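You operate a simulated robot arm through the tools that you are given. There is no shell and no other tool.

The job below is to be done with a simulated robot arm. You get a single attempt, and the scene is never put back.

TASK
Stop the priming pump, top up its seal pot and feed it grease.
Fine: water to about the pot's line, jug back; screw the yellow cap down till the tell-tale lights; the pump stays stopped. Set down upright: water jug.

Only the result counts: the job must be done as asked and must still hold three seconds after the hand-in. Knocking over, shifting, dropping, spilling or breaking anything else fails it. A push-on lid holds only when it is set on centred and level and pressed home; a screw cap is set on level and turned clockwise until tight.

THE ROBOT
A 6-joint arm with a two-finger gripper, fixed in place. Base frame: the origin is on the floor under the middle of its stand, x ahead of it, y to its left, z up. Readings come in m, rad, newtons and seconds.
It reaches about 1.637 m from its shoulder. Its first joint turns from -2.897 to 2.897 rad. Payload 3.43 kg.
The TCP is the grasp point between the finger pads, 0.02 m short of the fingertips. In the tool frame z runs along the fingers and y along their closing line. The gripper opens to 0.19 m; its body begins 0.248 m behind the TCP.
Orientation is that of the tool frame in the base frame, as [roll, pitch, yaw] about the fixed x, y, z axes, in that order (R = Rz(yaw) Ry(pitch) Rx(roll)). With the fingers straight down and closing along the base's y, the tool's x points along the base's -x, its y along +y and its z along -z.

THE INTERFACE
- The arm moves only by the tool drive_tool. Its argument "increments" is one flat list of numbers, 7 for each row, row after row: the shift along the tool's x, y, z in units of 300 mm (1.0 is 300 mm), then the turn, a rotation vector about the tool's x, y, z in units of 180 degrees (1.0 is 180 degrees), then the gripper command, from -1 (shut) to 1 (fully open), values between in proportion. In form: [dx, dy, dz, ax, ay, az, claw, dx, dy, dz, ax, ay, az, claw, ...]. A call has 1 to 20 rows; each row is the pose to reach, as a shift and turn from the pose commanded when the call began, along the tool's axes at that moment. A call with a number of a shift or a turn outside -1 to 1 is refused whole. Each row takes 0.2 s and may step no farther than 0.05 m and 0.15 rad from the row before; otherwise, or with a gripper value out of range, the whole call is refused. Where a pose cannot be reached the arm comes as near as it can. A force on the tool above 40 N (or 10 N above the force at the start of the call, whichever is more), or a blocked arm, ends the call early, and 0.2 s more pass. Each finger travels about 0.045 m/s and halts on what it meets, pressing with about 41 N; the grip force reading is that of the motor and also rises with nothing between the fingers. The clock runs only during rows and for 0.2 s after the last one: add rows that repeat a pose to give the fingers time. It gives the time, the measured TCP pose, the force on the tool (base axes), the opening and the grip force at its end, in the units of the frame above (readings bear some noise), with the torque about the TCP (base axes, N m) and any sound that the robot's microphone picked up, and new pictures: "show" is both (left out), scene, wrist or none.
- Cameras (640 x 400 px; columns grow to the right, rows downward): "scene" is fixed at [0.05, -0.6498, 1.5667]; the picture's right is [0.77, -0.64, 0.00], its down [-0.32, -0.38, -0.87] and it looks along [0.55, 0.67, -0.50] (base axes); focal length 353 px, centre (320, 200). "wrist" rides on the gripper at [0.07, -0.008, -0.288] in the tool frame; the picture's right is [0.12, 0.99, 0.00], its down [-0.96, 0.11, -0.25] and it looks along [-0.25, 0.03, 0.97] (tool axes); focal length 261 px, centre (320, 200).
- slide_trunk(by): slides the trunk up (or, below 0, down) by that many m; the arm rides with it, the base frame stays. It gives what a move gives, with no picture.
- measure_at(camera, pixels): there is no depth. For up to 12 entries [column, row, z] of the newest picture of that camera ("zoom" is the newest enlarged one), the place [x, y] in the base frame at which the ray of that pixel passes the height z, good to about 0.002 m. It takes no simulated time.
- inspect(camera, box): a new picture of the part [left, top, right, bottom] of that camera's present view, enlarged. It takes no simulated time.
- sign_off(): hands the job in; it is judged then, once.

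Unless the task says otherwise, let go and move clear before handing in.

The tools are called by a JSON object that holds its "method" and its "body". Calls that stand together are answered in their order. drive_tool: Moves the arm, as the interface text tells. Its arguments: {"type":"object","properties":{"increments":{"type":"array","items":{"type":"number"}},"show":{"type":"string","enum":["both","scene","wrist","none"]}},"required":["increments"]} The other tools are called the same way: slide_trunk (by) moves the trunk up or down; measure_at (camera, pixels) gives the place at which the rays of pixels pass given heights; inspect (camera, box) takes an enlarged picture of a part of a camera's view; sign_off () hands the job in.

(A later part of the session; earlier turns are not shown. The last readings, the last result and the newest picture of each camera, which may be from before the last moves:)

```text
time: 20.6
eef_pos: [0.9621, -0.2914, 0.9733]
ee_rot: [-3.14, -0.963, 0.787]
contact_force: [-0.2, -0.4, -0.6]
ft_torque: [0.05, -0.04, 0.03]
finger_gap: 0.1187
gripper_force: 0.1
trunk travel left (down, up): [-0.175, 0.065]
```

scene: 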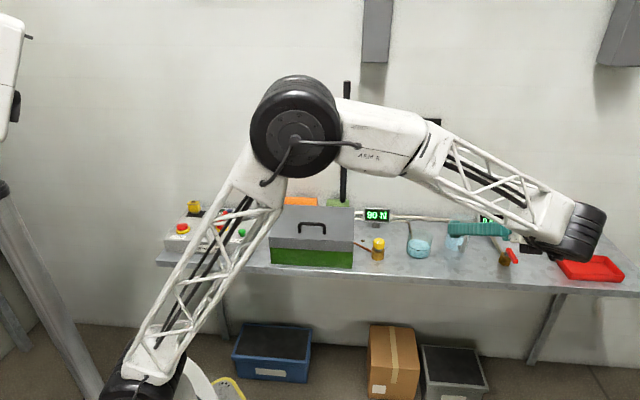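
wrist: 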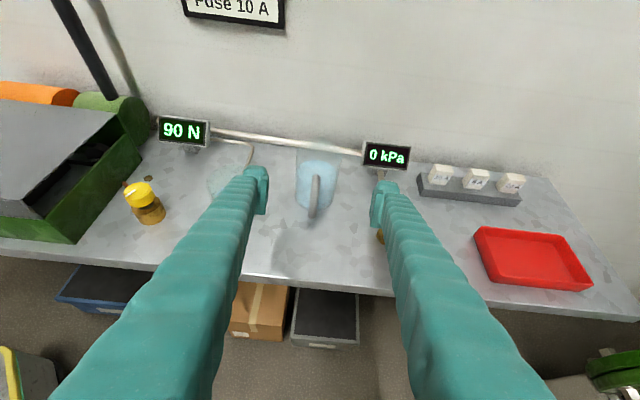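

The jug sits centred between the fingers at about (316,185) with its handle facing us. I'll zoom in to refine its position.

{"method": "inspect", "body": {"camera": "wrist", "box": [180, 130, 400, 268]}}

{"method": "inspect", "body": {"camera": "wrist", "box": [280, 140, 360, 230]}}

```text
2.90 times, centred on (290, 199) of wrist
```

zoom: 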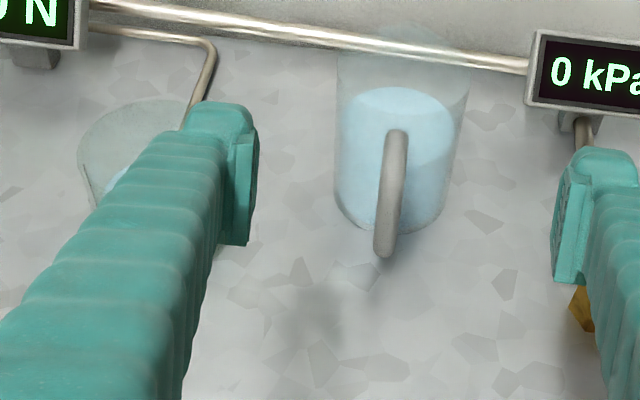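

```text
4.44 times, centred on (320, 185) of wrist
```

zoom: 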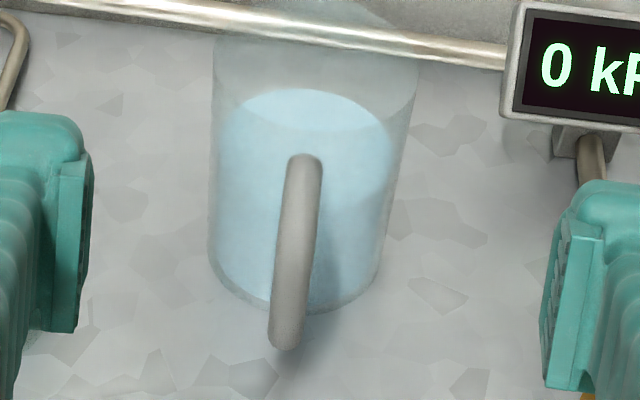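

I'll measure the jug's base and rim centres from this view and check where the handle sits.

{"method": "measure_at", "body": {"camera": "wrist", "pixels": [[314.2, 200.4, 0.797], [295.3, 198.5, 0.797], [333.1, 200.8, 0.797], [315.5, 210.3, 0.797], [319, 151.3, 0.905], [296, 150.1, 0.905], [342.1, 153.5, 0.905], [312.2, 217, 0.815], [316.2, 176, 0.88]]}}

{"method": "inspect", "body": {"camera": "scene", "box": [390, 190, 550, 290]}}

```text
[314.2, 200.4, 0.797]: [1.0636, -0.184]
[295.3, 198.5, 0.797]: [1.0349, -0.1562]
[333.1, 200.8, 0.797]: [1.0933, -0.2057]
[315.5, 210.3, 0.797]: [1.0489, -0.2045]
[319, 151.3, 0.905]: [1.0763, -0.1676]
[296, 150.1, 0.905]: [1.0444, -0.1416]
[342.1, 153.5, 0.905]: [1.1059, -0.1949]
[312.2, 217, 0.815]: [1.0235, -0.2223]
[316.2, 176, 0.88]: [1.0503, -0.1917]
```

```text
4.00 times, centred on (470, 240) of scene
```

zoom: 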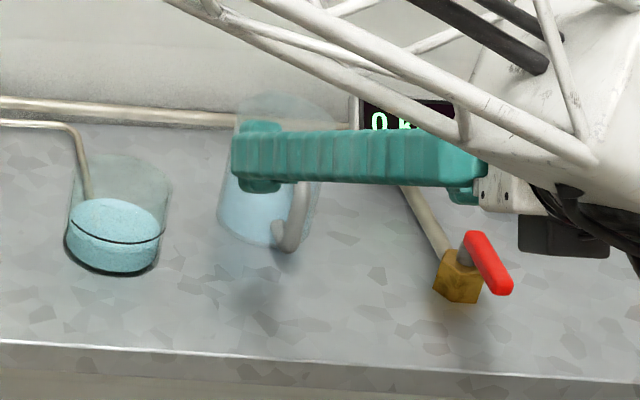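

The jug's axis comes out near (1.072,-0.173). I'll advance most of the way along the tool axis and then check clearance.

{"method": "drive_tool", "body": {"increments": [-0.0104, -0.0217, 0.1, 0, 0, 0, 0.25, -0.0104, -0.0217, 0.2, 0, 0, 0, 0.25, -0.0104, -0.0217, 0.3, 0, 0, 0, 0.25, -0.0104, -0.0217, 0.38, 0, 0, 0, 0.25, -0.0104, -0.0217, 0.4, 0, 0, 0, 0.25], "show": "both"}}

{"method": "inspect", "body": {"camera": "wrist", "box": [220, 130, 420, 255]}}

{"method": "inspect", "body": {"camera": "scene", "box": [390, 190, 550, 290]}}

```text
time: 21.8
eef_pos: [1.0239, -0.2173, 0.9021]
ee_rot: [-3.14, -0.963, 0.786]
contact_force: [-1.2, -0.2, 0.4]
ft_torque: [0.0, 0.02, 0.01]
finger_gap: 0.1187
gripper_force: 0.1
trunk travel left (down, up): [-0.175, 0.065]
```

scene: 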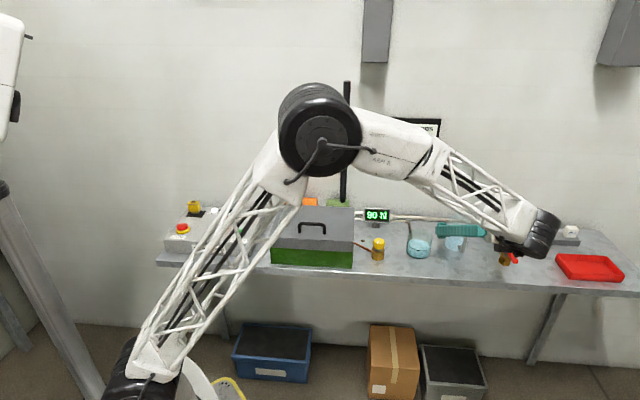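
wrist: 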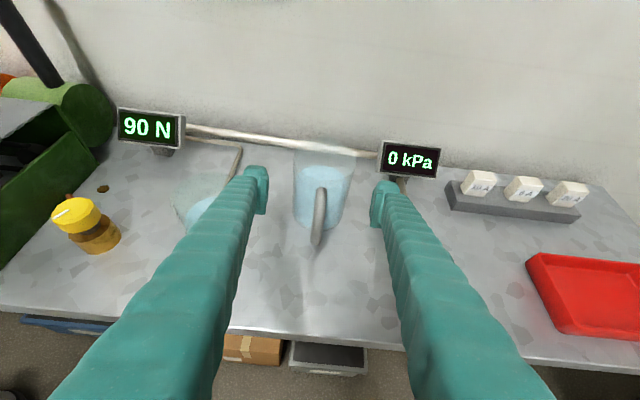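

```text
3.20 times, centred on (320, 192) of wrist
```

zoom: 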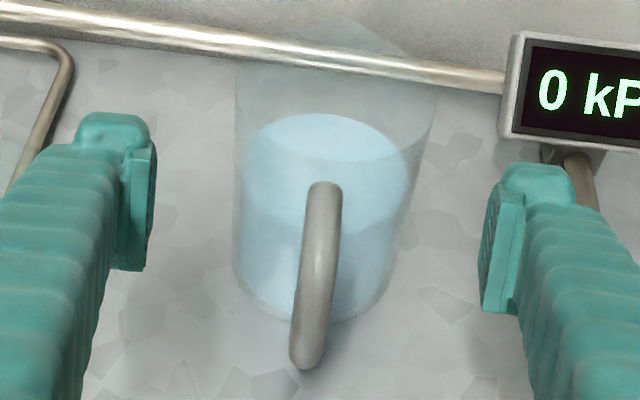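

```text
4.00 times, centred on (470, 240) of scene
```

zoom: 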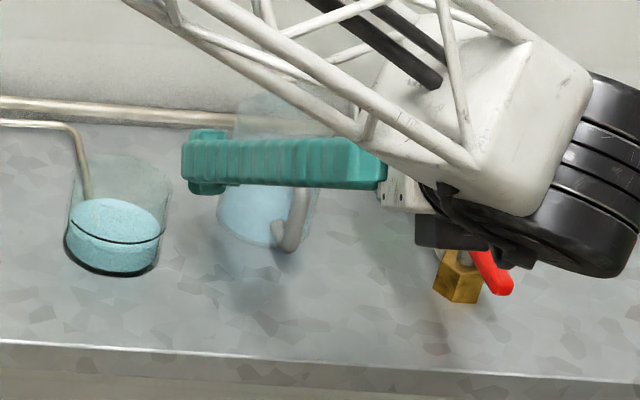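

Clearance looks good, with the jug centred between the pads. I'll advance the last 8 cm slowly.

{"method": "drive_tool", "body": {"increments": [0, 0.003, 0.08, 0, 0, 0, 0.25, 0, 0.006, 0.15, 0, 0, 0, 0.25, 0, 0.007, 0.21, 0, 0, 0, 0.25, 0, 0.007, 0.2637, 0, 0, 0, 0.25, 0, 0.007, 0.2637, 0, 0, 0, 0.25], "show": "both"}}

{"method": "inspect", "body": {"camera": "wrist", "box": [220, 130, 420, 255]}}

{"method": "inspect", "body": {"camera": "scene", "box": [390, 190, 550, 290]}}

```text
time: 22.9
eef_pos: [1.0717, -0.1737, 0.8547]
ee_rot: [-3.14, -0.964, 0.784]
contact_force: [0.1, -0.3, 0.6]
ft_torque: [0.0, 0.02, 0.0]
finger_gap: 0.1186
gripper_force: 0.1
trunk travel left (down, up): [-0.175, 0.065]
```

scene: 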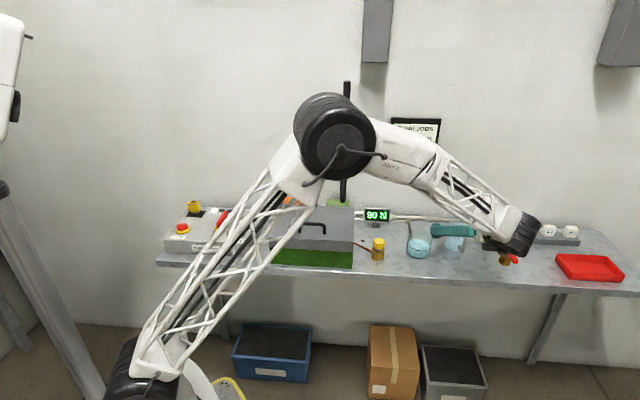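
wrist: 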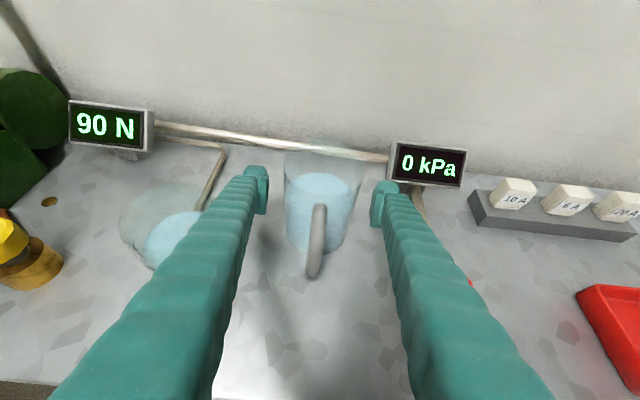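

```text
3.20 times, centred on (320, 192) of wrist
```

zoom: 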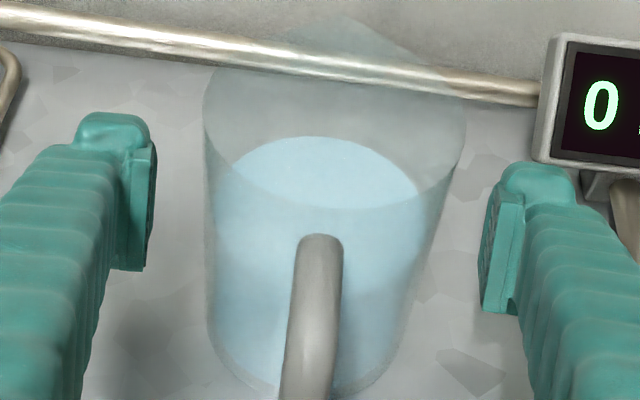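

```text
4.00 times, centred on (470, 240) of scene
```

zoom: 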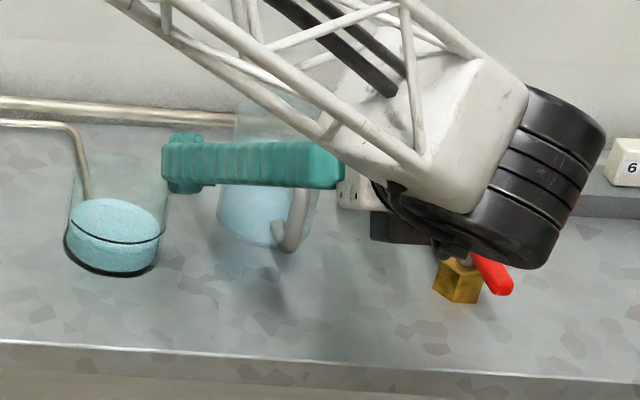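

The jug appears to have a pouring lip at the back, near (345,15) in the zoom, opposite the handle. I'll look at it more closely before gripping.

{"method": "inspect", "body": {"camera": "wrist", "box": [270, 125, 380, 194]}}

{"method": "inspect", "body": {"camera": "scene", "box": [438, 205, 486, 235]}}

```text
5.80 times, centred on (325, 160) of wrist
```

zoom: 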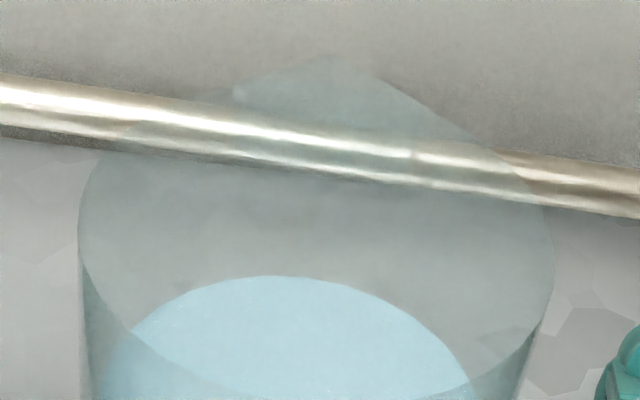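

```text
13.33 times, centred on (462, 220) of scene
```

zoom: 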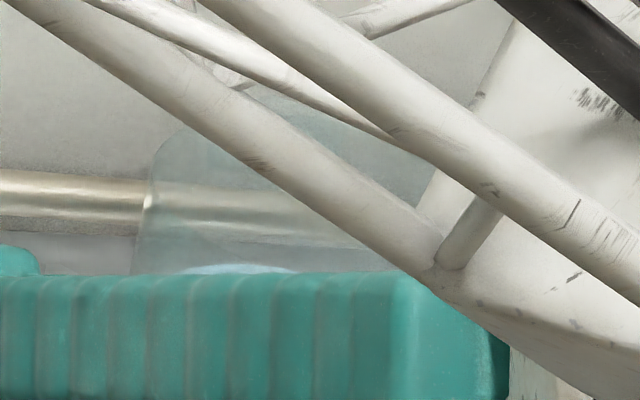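

The lip points straight away from the handle, along the tool's forward direction. I'll measure the rim and lip.

{"method": "measure_at", "body": {"camera": "wrist", "pixels": [[326.7, 135, 0.9], [326.7, 135, 0.91], [283.2, 165.2, 0.9], [365.1, 172.1, 0.9], [325, 193.6, 0.9], [325, 193.6, 0.91], [283.2, 165.2, 0.91], [365.1, 172.1, 0.91]]}}

```text
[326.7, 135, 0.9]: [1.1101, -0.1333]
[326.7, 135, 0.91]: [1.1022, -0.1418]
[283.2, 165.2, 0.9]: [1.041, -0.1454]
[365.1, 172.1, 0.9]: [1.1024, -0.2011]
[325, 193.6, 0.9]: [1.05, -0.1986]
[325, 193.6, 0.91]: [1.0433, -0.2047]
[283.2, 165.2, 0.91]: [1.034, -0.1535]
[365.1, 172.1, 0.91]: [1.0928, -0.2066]
```

The rim is centred at (1.072,-0.173), right at the TCP, with radius ≈0.0415 and the lip tip 0.055 m from the axis. Closing the grip.

{"method": "drive_tool", "body": {"increments": [0, 0, 0, 0, 0, 0, 0.0, 0, 0, 0, 0, 0, 0, -0.1, 0, 0, 0, 0, 0, 0, -0.3, 0, 0, 0, 0, 0, 0, -1, 0, 0, 0, 0, 0, 0, -1, 0, 0, 0, 0, 0, 0, -1, 0, 0, 0, 0, 0, 0, -1], "show": "both"}}

{"method": "inspect", "body": {"camera": "wrist", "box": [220, 130, 420, 255]}}

```text
time: 24.6
eef_pos: [1.071, -0.1742, 0.8567]
ee_rot: [-3.141, -0.963, 0.784]
contact_force: [0.1, 0.0, -1.2]
ft_torque: [0.08, -0.02, 0.02]
finger_gap: 0.0809
gripper_force: 40.9
trunk travel left (down, up): [-0.175, 0.065]
```

scene: 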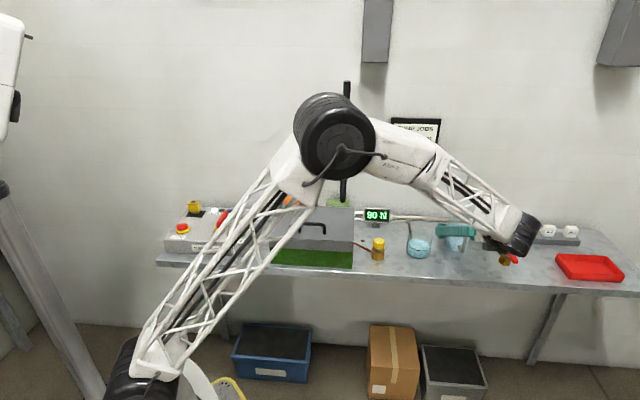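
wrist: 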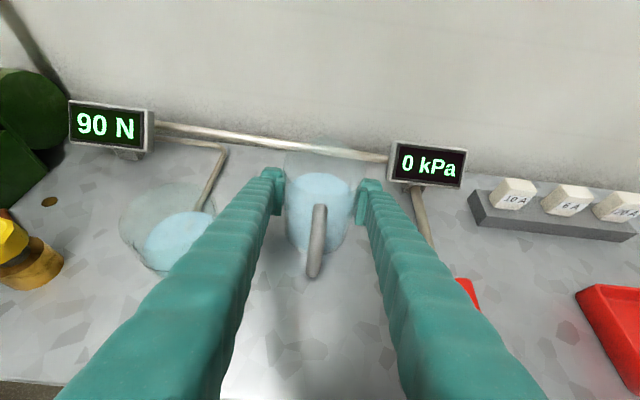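

```text
3.20 times, centred on (320, 192) of wrist
```

zoom: 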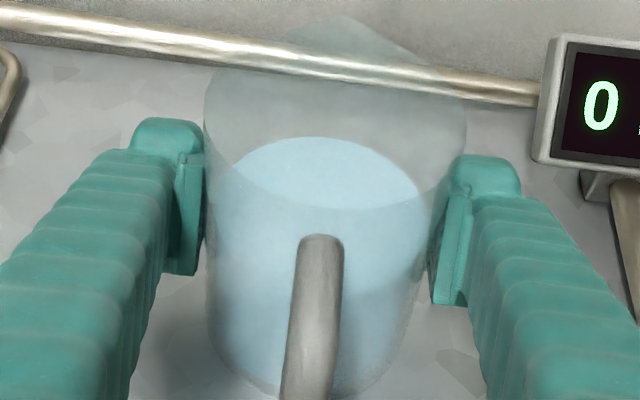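

The grip is firm, with gap 0.081 m at 41 N, and the jug hasn't shifted. I'll lift it straight up 0.10 m.

{"method": "drive_tool", "body": {"increments": [0.027, 0, -0.019, 0, 0, 0, -1, 0.082, 0, -0.057, 0, 0, 0, -1, 0.164, 0, -0.114, 0, 0, 0, -1, 0.22, 0, -0.152, 0, 0, 0, -1, 0.274, 0, -0.19, 0, 0, 0, -1, 0.274, 0, -0.19, 0, 0, 0, -1], "show": "both"}}

{"method": "inspect", "body": {"camera": "wrist", "box": [220, 130, 420, 255]}}

{"method": "inspect", "body": {"camera": "scene", "box": [390, 180, 550, 280]}}

```text
time: 25.9
eef_pos: [1.0705, -0.1754, 0.9569]
ee_rot: [-3.138, -0.963, 0.785]
contact_force: [0.2, -1.0, -3.9]
ft_torque: [0.06, -0.08, -0.02]
finger_gap: 0.0808
gripper_force: 41.2
trunk travel left (down, up): [-0.175, 0.065]
```

scene: 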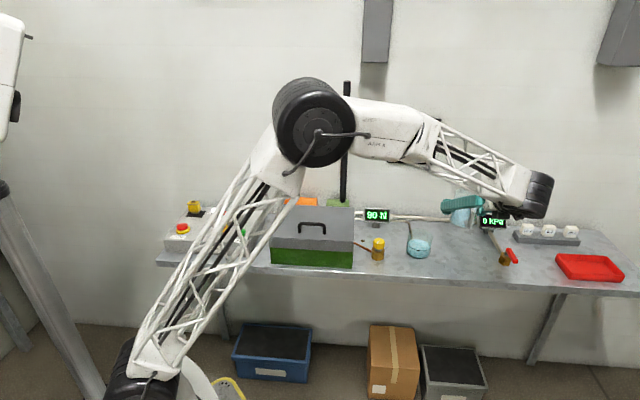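
wrist: 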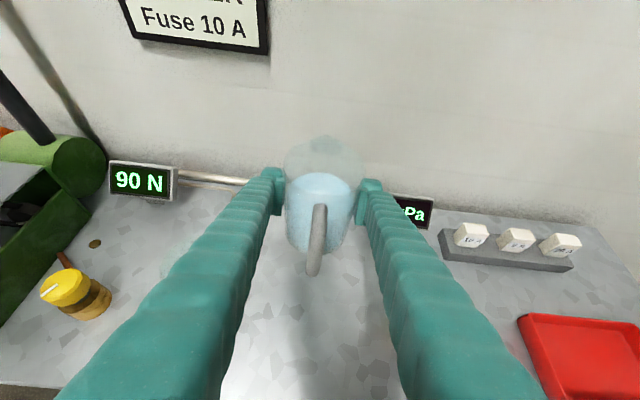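

```text
3.20 times, centred on (320, 192) of wrist
```

zoom: 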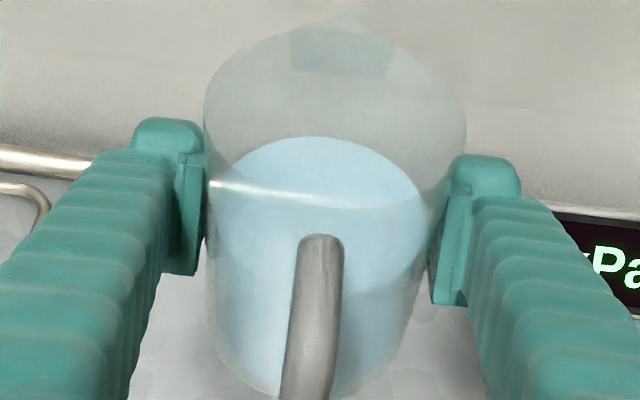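

```text
4.00 times, centred on (470, 230) of scene
```

zoom: 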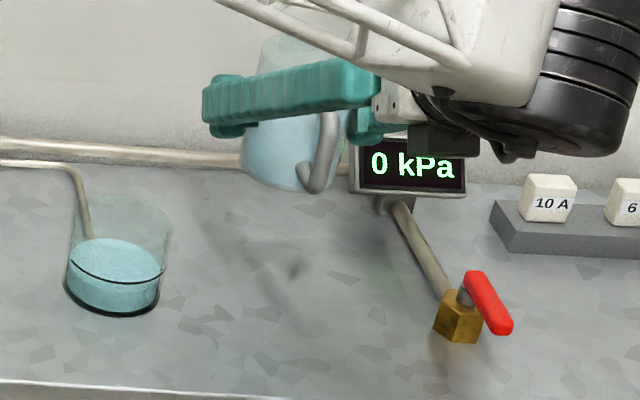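

The jug is up and level, with its base at about z=0.897, clear of the pot rim at 0.863. I'll carry it smoothly to the operator side of the pot.

{"method": "drive_tool", "body": {"increments": [-0.0164, -0.0373, -0.0319, 0, 0, 0, -1, -0.0409, -0.0933, -0.0799, 0, 0, 0, -1, -0.0716, -0.1633, -0.1398, 0, 0, 0, -1, -0.1024, -0.2334, -0.1997, 0, 0, 0, -1, -0.1331, -0.3034, -0.2595, 0, 0, 0, -1, -0.1638, -0.3734, -0.3194, 0, 0, 0, -1, -0.1883, -0.4294, -0.3674, 0, 0, 0, -1, -0.2047, -0.4667, -0.3993, 0, 0, 0, -1, -0.2047, -0.4667, -0.3993, 0, 0, 0, -1], "show": "both"}}

{"method": "inspect", "body": {"camera": "scene", "box": [340, 180, 500, 280]}}

{"method": "inspect", "body": {"camera": "wrist", "box": [220, 130, 420, 255]}}

```text
time: 27.9
eef_pos: [0.8774, -0.1704, 0.975]
ee_rot: [3.142, -0.962, 0.785]
contact_force: [-0.1, 0.3, -4.0]
ft_torque: [0.05, -0.05, -0.01]
finger_gap: 0.0811
gripper_force: 41.1
trunk travel left (down, up): [-0.175, 0.065]
```

scene: 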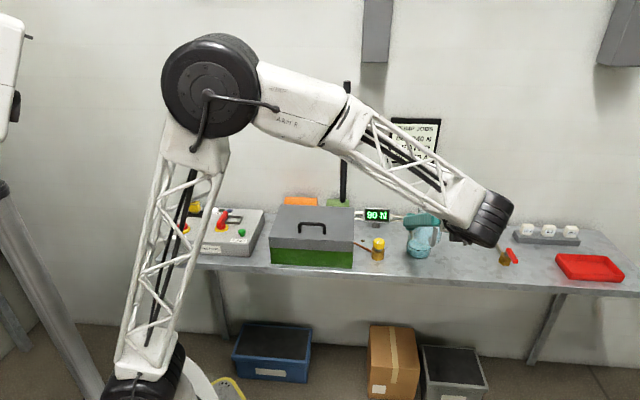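
wrist: 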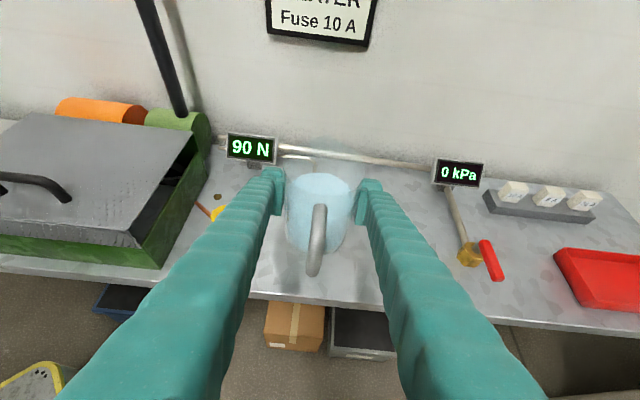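

```text
4.00 times, centred on (420, 230) of scene
```

zoom: 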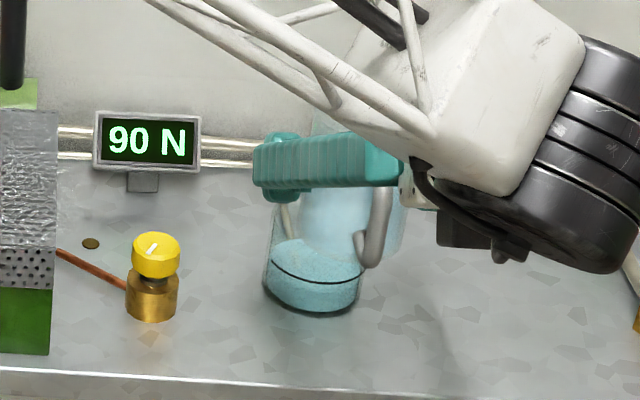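

```text
3.20 times, centred on (320, 192) of wrist
```

zoom: 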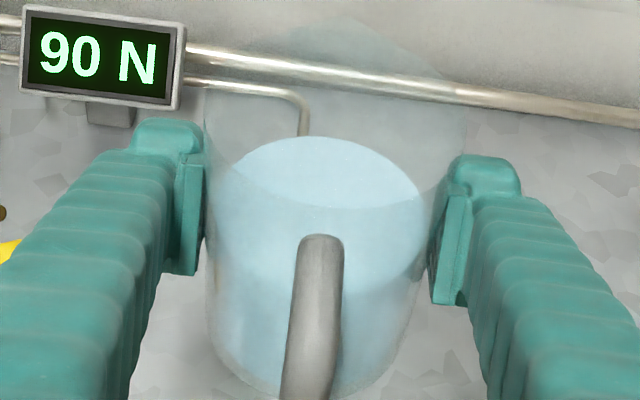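

The jug is in front of the pot and still level. I'll tilt it 30°, still below the pouring angle, and then lower it to pouring height.

{"method": "drive_tool", "body": {"increments": [0, 0, 0, 0, -0.03, 0, -1, 0, 0, 0, 0, -0.07, 0, -1, 0, 0, 0, 0, -0.11, 0, -1, 0, 0, 0, 0, -0.145, 0, -1, 0, 0, 0, 0, -0.1667, 0, -1, -0.05, 0, 0.035, 0, -0.1667, 0, -1, -0.1, 0, 0.07, 0, -0.1667, 0, -1, -0.1368, 0, 0.0952, 0, -0.1667, 0, -1, -0.1368, 0, 0.0952, 0, -0.1667, 0, -1], "show": "both"}}

{"method": "inspect", "body": {"camera": "scene", "box": [340, 180, 500, 280]}}

{"method": "inspect", "body": {"camera": "wrist", "box": [220, 110, 420, 235]}}

```text
time: 29.9
eef_pos: [0.8778, -0.1706, 0.925]
ee_rot: [3.141, -0.441, 0.787]
contact_force: [-0.3, -0.1, -3.2]
ft_torque: [0.1, -0.06, 0.01]
finger_gap: 0.0808
gripper_force: 40.9
trunk travel left (down, up): [-0.175, 0.065]
```

scene: 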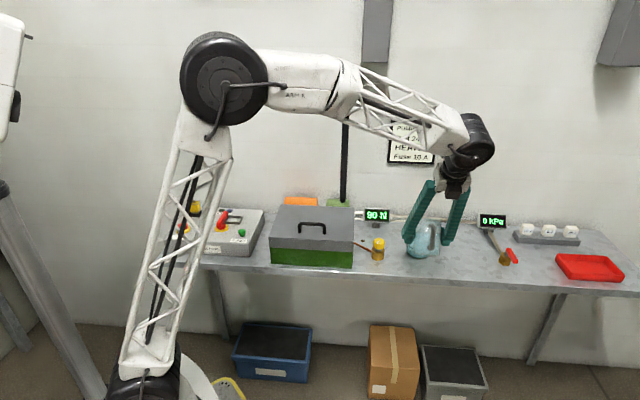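
wrist: 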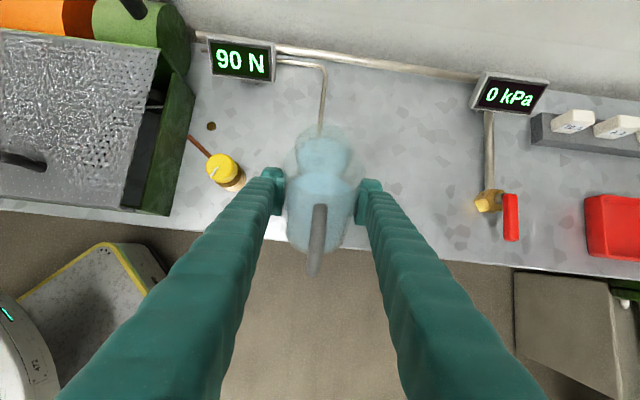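

```text
4.00 times, centred on (420, 230) of scene
```

zoom: 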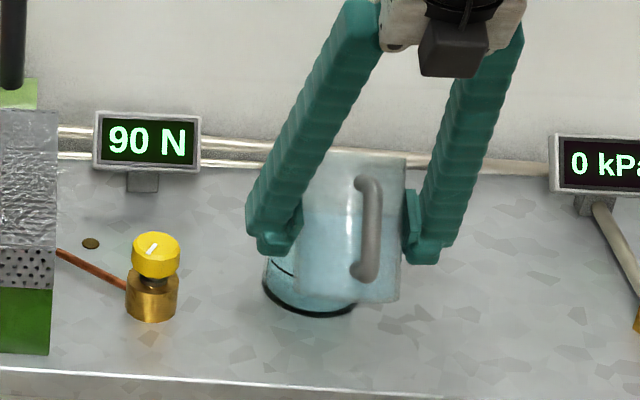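

```text
3.20 times, centred on (320, 172) of wrist
```

zoom: 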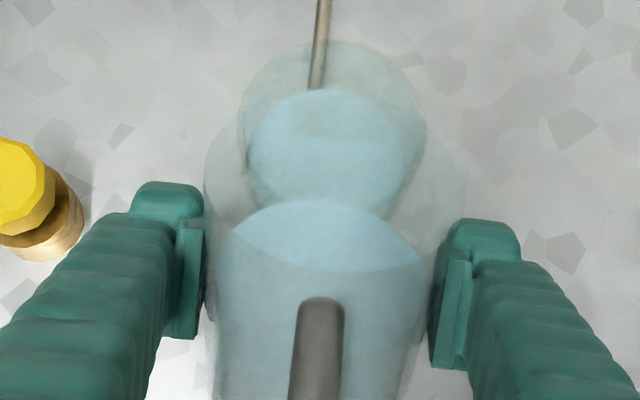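

The lip is heading over the pot, and the pot rim shows at about (295–353,147) in the wrist view. I'll verify the pot centre from here before pouring.

{"method": "measure_at", "body": {"camera": "wrist", "pixels": [[324, 122, 0.863], [295, 145, 0.863], [353.4, 148, 0.863], [324.5, 137.5, 0.818], [319.5, 137, 0.863], [225, 172, 0.865]]}}

{"method": "inspect", "body": {"camera": "wrist", "box": [270, 110, 380, 180]}}

```text
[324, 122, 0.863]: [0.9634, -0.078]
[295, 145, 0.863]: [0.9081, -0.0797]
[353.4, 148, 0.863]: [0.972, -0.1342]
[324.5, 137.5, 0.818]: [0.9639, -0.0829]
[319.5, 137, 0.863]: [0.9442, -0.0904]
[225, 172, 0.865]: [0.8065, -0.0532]
```

```text
5.71 times, centred on (325, 145) of wrist
```

zoom: 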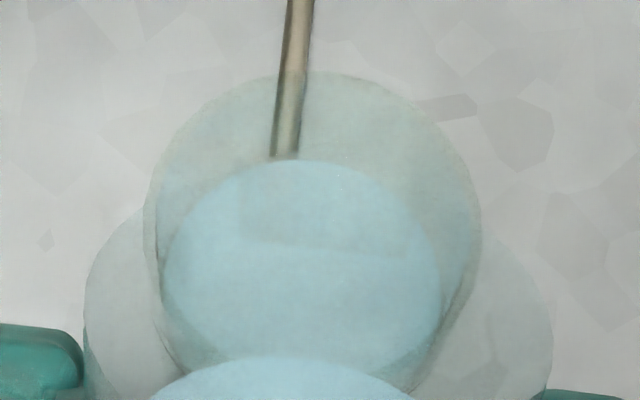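

Everything lines up: the pot is centred near (0.938,-0.109) and the lip will fall about 15 mm short of that. I'll tilt slowly to 40° and look.

{"method": "drive_tool", "body": {"increments": [0, 0, 0, 0, -0.02, 0, -1, 0, 0, 0, 0, -0.04, 0, -1, 0, 0, 0, 0, -0.0556, 0, -1], "show": "both"}}

{"method": "inspect", "body": {"camera": "wrist", "box": [250, 90, 400, 184]}}

{"method": "inspect", "body": {"camera": "scene", "box": [390, 205, 454, 265]}}

```text
time: 30.8
eef_pos: [0.8781, -0.1695, 0.9241]
ee_rot: [3.141, -0.265, 0.786]
contact_force: [-0.1, 0.4, -3.2]
ft_torque: [0.08, -0.1, -0.03]
finger_gap: 0.0807
gripper_force: 41.0
trunk travel left (down, up): [-0.175, 0.065]
```

scene: 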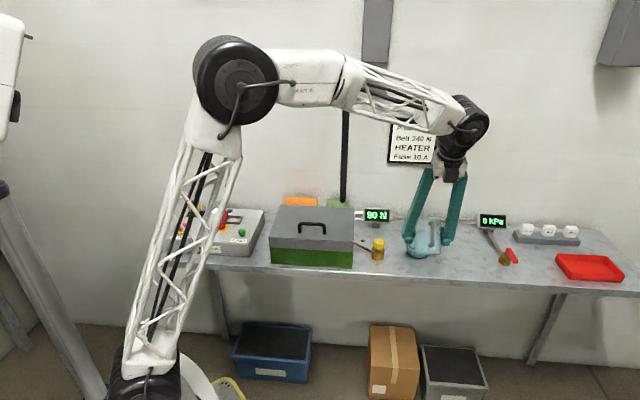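
wrist: 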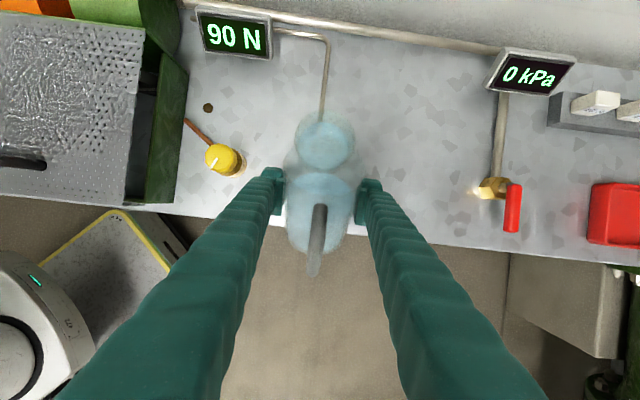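

```text
4.26 times, centred on (325, 137) of wrist
```

zoom: 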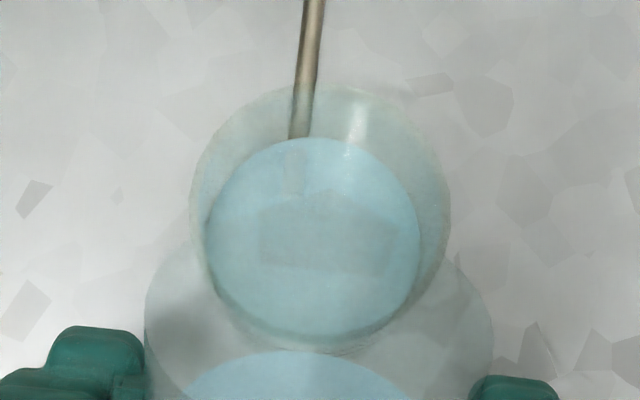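

```text
6.67 times, centred on (422, 235) of scene
```

zoom: 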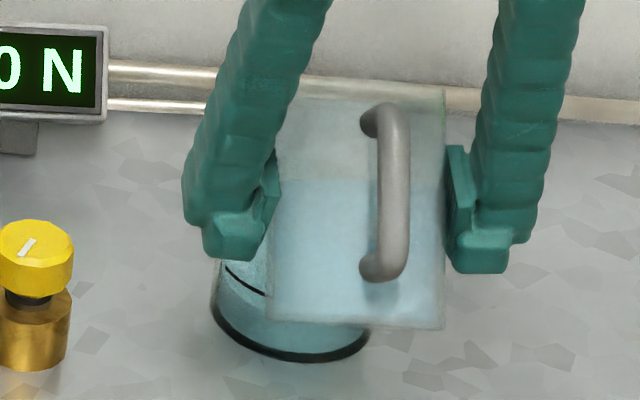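

Nothing has poured yet at 40°, and the lip is well inside the pot mouth. Tilting on to 46°.

{"method": "drive_tool", "body": {"increments": [0, 0, 0, 0, -0.017, 0, -1, 0, 0, 0, 0, -0.034, 0, -1, 0, 0, 0, 0, -0.034, 0, -1], "show": "both"}}

{"method": "inspect", "body": {"camera": "wrist", "box": [250, 90, 400, 184]}}

{"method": "inspect", "body": {"camera": "scene", "box": [390, 205, 454, 265]}}

```text
time: 31.6
eef_pos: [0.879, -0.1698, 0.9248]
ee_rot: [3.141, -0.158, 0.787]
contact_force: [0.6, 0.1, -3.8]
ft_torque: [0.06, -0.06, -0.01]
finger_gap: 0.0811
gripper_force: 40.8
trunk travel left (down, up): [-0.175, 0.065]
```

scene: 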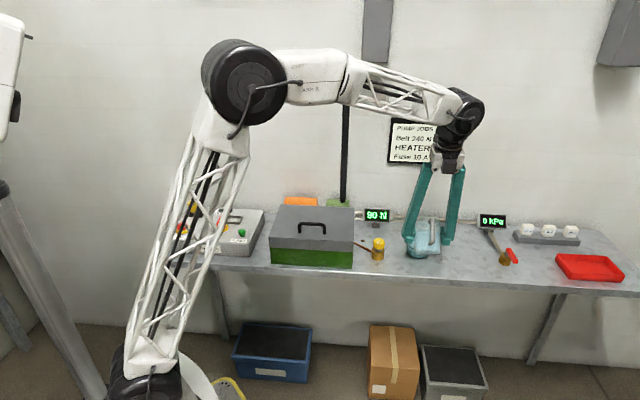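
wrist: 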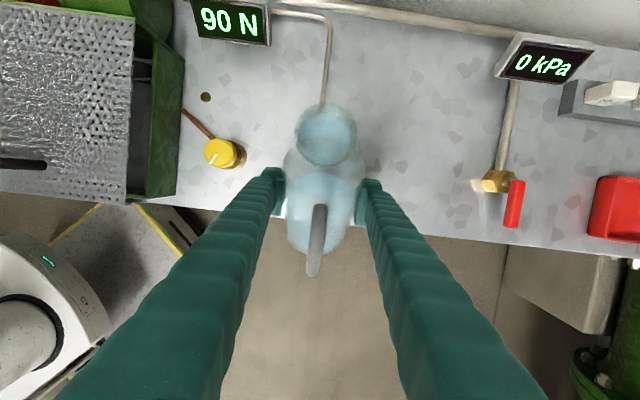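

```text
4.26 times, centred on (325, 137) of wrist
```

zoom: 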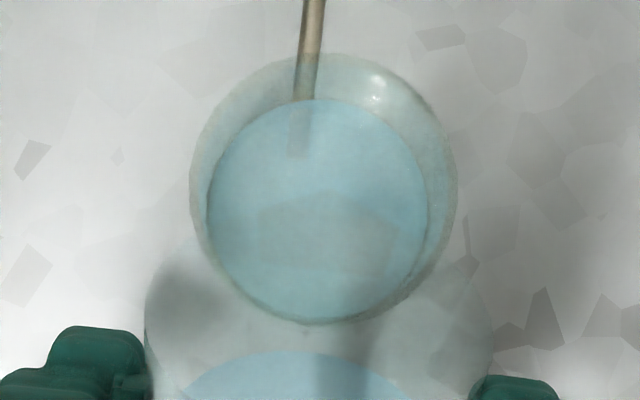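

```text
6.67 times, centred on (422, 235) of scene
```

zoom: 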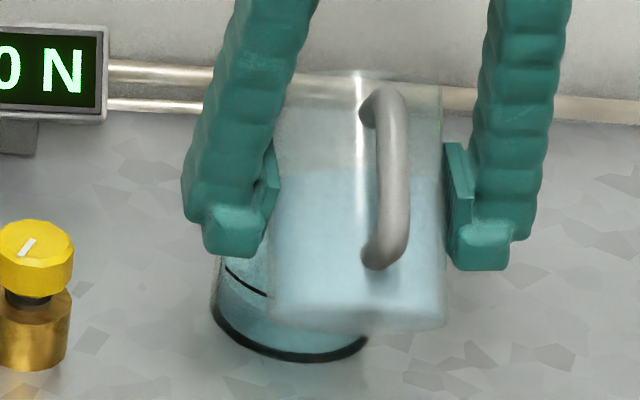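

At 46° there's still no visible stream. I'll tilt on to 50°.

{"method": "drive_tool", "body": {"increments": [0, 0, 0, 0, -0.011, 0, -1, 0, 0, 0, 0, -0.022, 0, -1, 0, 0, 0, 0, -0.022, 0, -1], "show": "both"}}

{"method": "inspect", "body": {"camera": "wrist", "box": [250, 80, 400, 174]}}

{"method": "inspect", "body": {"camera": "scene", "box": [390, 205, 454, 265]}}

```text
time: 32.4
eef_pos: [0.8784, -0.1679, 0.9234]
ee_rot: [-3.141, -0.089, 0.786]
contact_force: [0.6, 0.2, -4.4]
ft_torque: [0.05, -0.07, 0.02]
finger_gap: 0.0809
gripper_force: 40.7
trunk travel left (down, up): [-0.175, 0.065]
```

scene: 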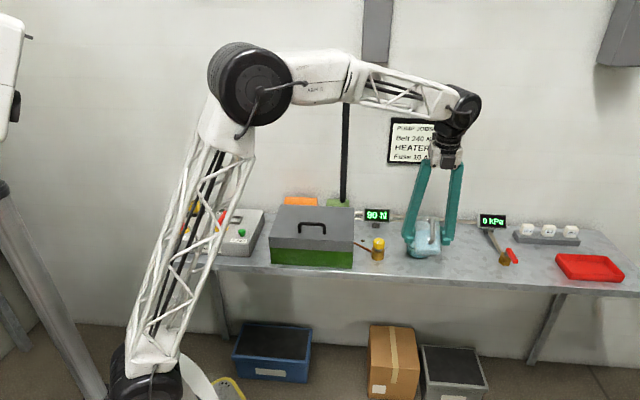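
wrist: 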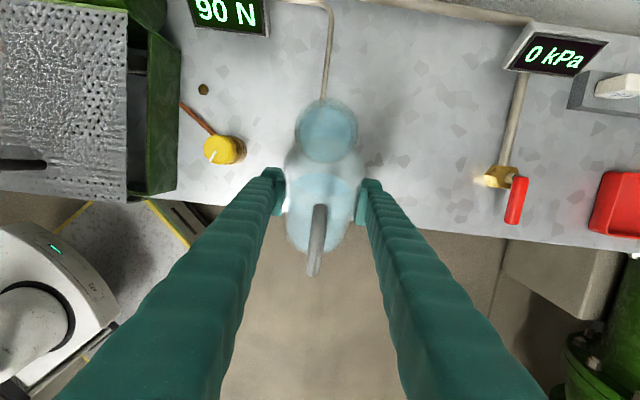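

```text
4.26 times, centred on (325, 127) of wrist
```

zoom: 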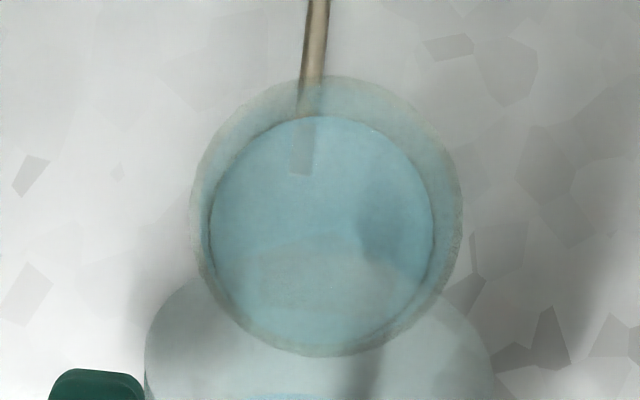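

```text
6.67 times, centred on (422, 235) of scene
```

zoom: 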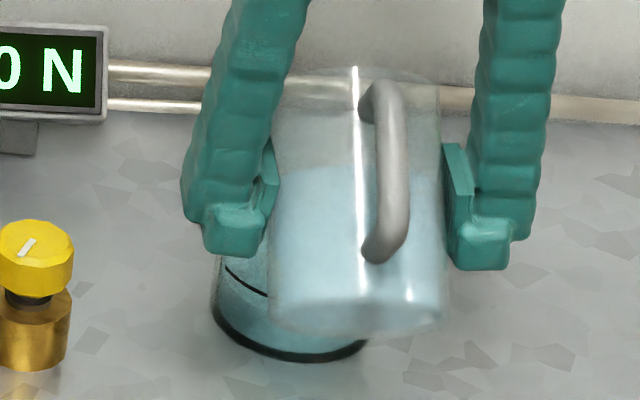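

At 50° the jug's level hasn't changed and nothing is pouring. Going to 54°.

{"method": "drive_tool", "body": {"increments": [0, 0, 0, 0, -0.011, 0, -1, 0, 0, 0, 0, -0.022, 0, -1, 0, 0, 0, 0, -0.022, 0, -1], "show": "both"}}

{"method": "inspect", "body": {"camera": "wrist", "box": [250, 80, 400, 174]}}

{"method": "inspect", "body": {"camera": "scene", "box": [390, 205, 454, 265]}}

```text
time: 33.1
eef_pos: [0.8775, -0.1692, 0.9246]
ee_rot: [-3.141, -0.019, 0.789]
contact_force: [-0.7, -0.7, -3.6]
ft_torque: [0.04, 0.01, -0.02]
finger_gap: 0.0807
gripper_force: 41.2
trunk travel left (down, up): [-0.175, 0.065]
```

scene: 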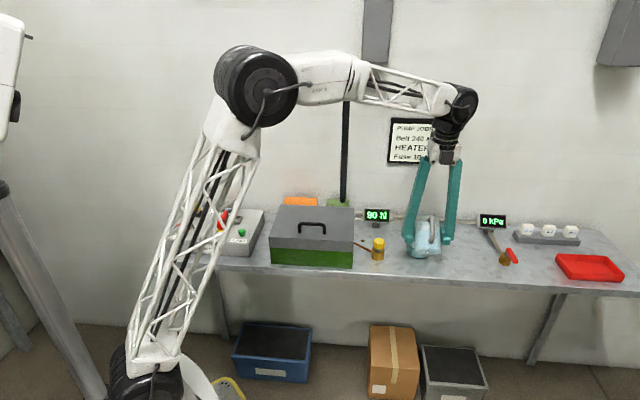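
wrist: 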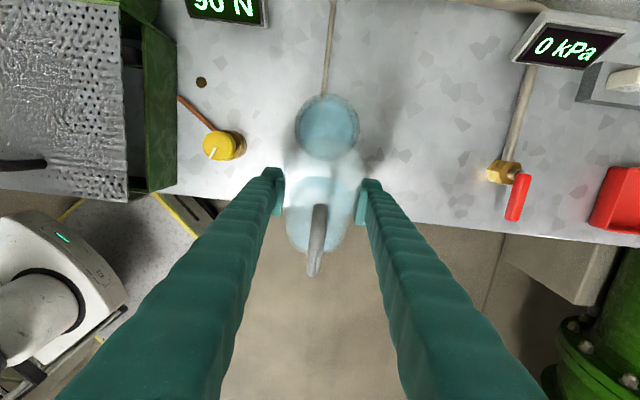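

```text
4.26 times, centred on (325, 127) of wrist
```

zoom: 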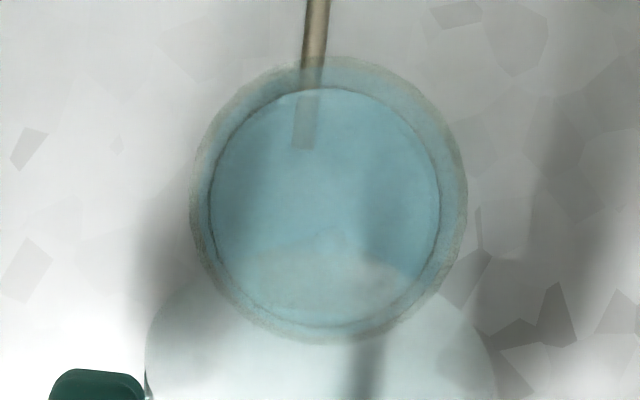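

```text
6.67 times, centred on (422, 235) of scene
```

zoom: 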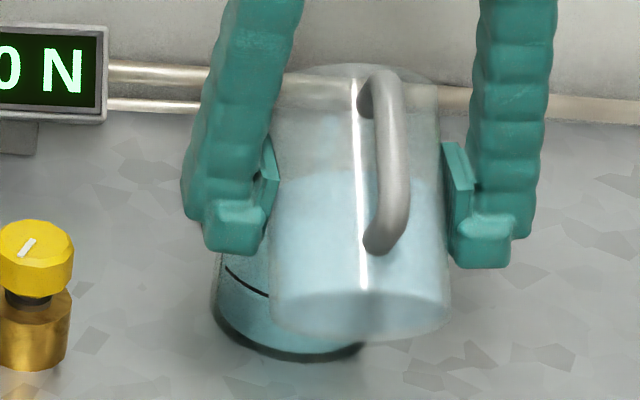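

At 54° there's a faint lighter patch near the lip at (335,140) in the scene zoom. I'll look closely to see whether pouring has started.

{"method": "inspect", "body": {"camera": "scene", "box": [405, 212, 445, 237]}}

{"method": "inspect", "body": {"camera": "wrist", "box": [280, 90, 370, 175]}}

{"method": "inspect", "body": {"camera": "scene", "box": [395, 235, 443, 265]}}

```text
16.00 times, centred on (425, 224) of scene
```

zoom: 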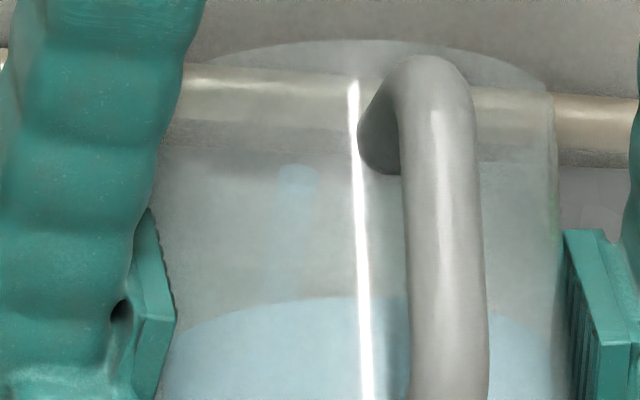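

```text
4.71 times, centred on (325, 132) of wrist
```

zoom: 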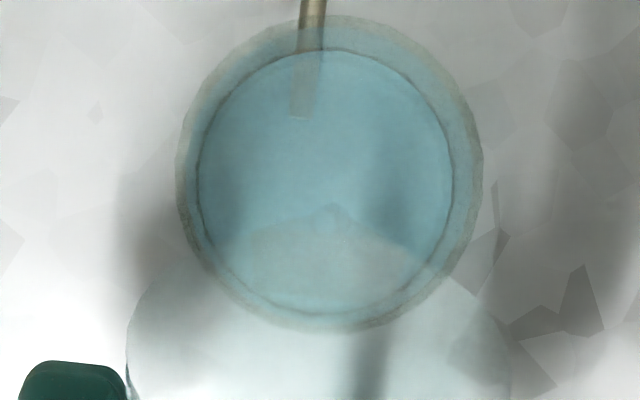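

```text
13.33 times, centred on (419, 250) of scene
```

zoom: 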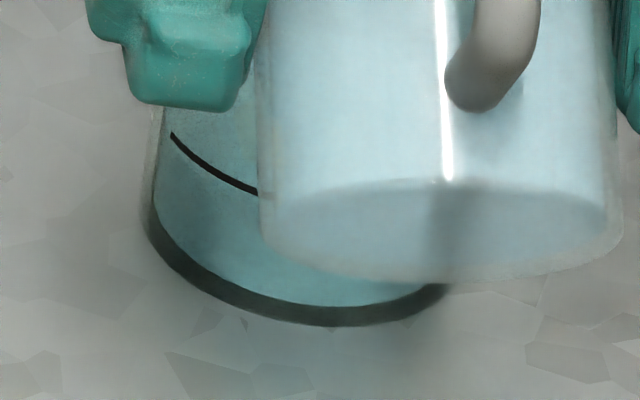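

A thin pale-blue stream shows through the glass at (298,170) in the zoom, so pouring has just begun. I'll check that the stream falls inside the pot.

{"method": "measure_at", "body": {"camera": "scene", "pixels": [[423.7, 222.2, 0.9], [423.7, 222.2, 0.91], [423.5, 230, 0.86], [423.5, 230, 0.87]]}}

{"method": "measure_at", "body": {"camera": "wrist", "pixels": [[328, 134, 0.9], [328, 134, 0.91], [287.5, 132, 0.863], [357.5, 136, 0.863], [326.5, 110, 0.863], [327, 160, 0.863]]}}

```text
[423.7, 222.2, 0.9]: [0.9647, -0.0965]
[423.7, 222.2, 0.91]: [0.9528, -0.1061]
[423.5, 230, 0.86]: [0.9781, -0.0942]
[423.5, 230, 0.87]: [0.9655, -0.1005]
```

```text
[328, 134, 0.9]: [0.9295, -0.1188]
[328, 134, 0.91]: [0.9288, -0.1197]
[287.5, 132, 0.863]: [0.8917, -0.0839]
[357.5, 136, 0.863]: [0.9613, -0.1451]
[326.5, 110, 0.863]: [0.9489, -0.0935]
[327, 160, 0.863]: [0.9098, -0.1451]
```

The lip is at about (0.929,-0.119), roughly 11 mm short of the pot centre, so the stream lands in the pot. I'll hold here briefly and see whether the flow limits itself.

{"method": "drive_tool", "body": {"increments": [0, 0, 0, 0, 0, 0, -1, 0, 0, 0, 0, 0, 0, -1, 0, 0, 0, 0, 0, 0, -1], "show": "both"}}

{"method": "inspect", "body": {"camera": "scene", "box": [405, 212, 445, 237]}}

{"method": "inspect", "body": {"camera": "scene", "box": [395, 225, 443, 265]}}

{"method": "inspect", "body": {"camera": "wrist", "box": [280, 90, 370, 175]}}

```text
time: 34.0
eef_pos: [0.8782, -0.1696, 0.9245]
ee_rot: [3.142, -0.018, 0.788]
contact_force: [-0.2, -0.1, -3.9]
ft_torque: [0.04, -0.04, -0.01]
finger_gap: 0.0808
gripper_force: 41.3
trunk travel left (down, up): [-0.175, 0.065]
```

scene: 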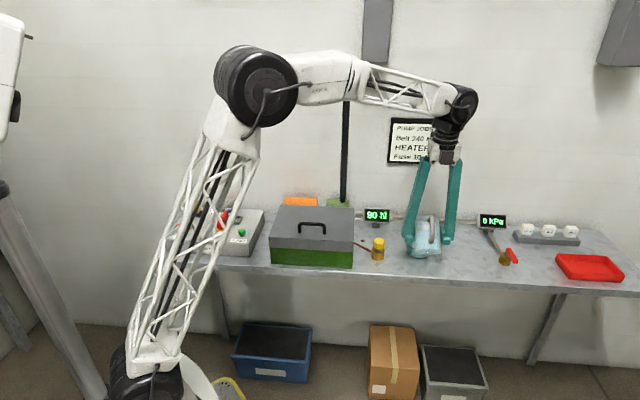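
wrist: 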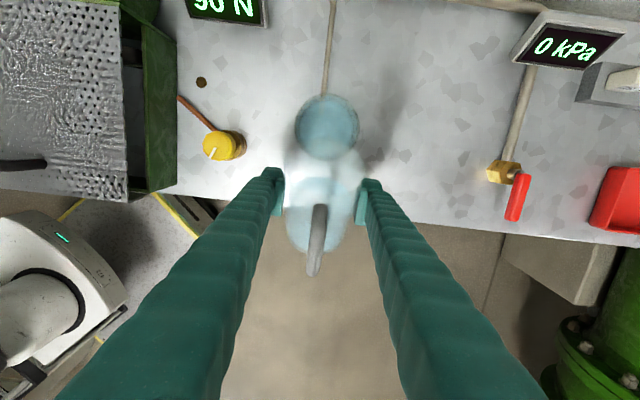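

```text
16.00 times, centred on (425, 224) of scene
```

zoom: 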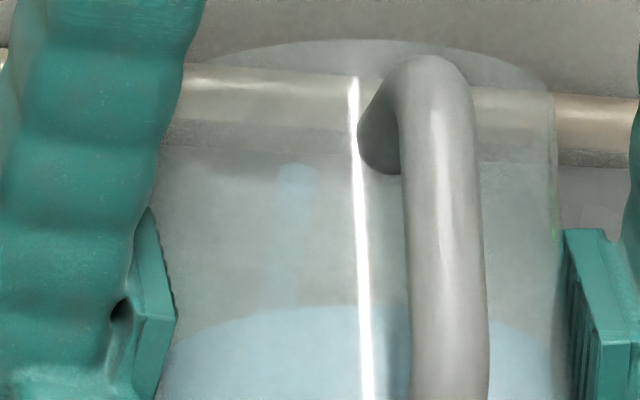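

```text
10.00 times, centred on (419, 245) of scene
```

zoom: 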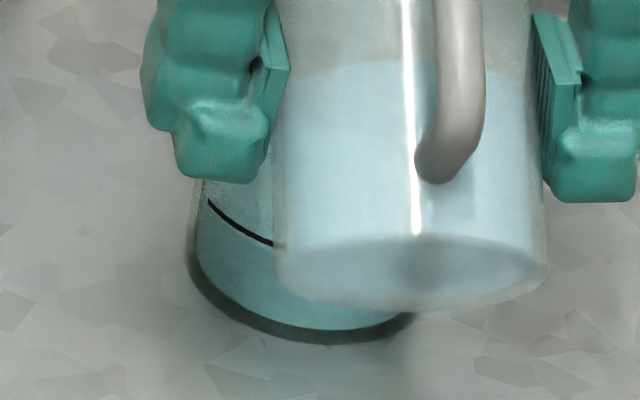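

```text
4.71 times, centred on (325, 132) of wrist
```

zoom: 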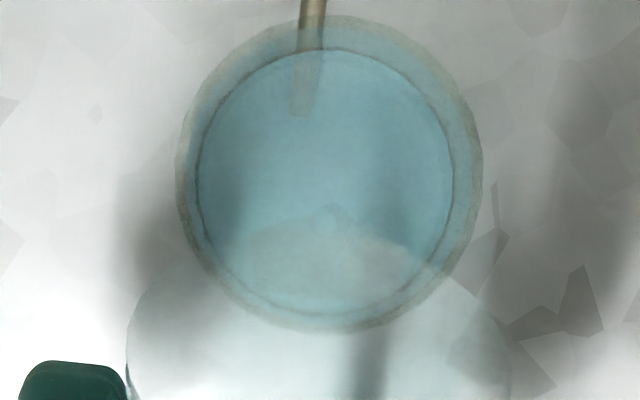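

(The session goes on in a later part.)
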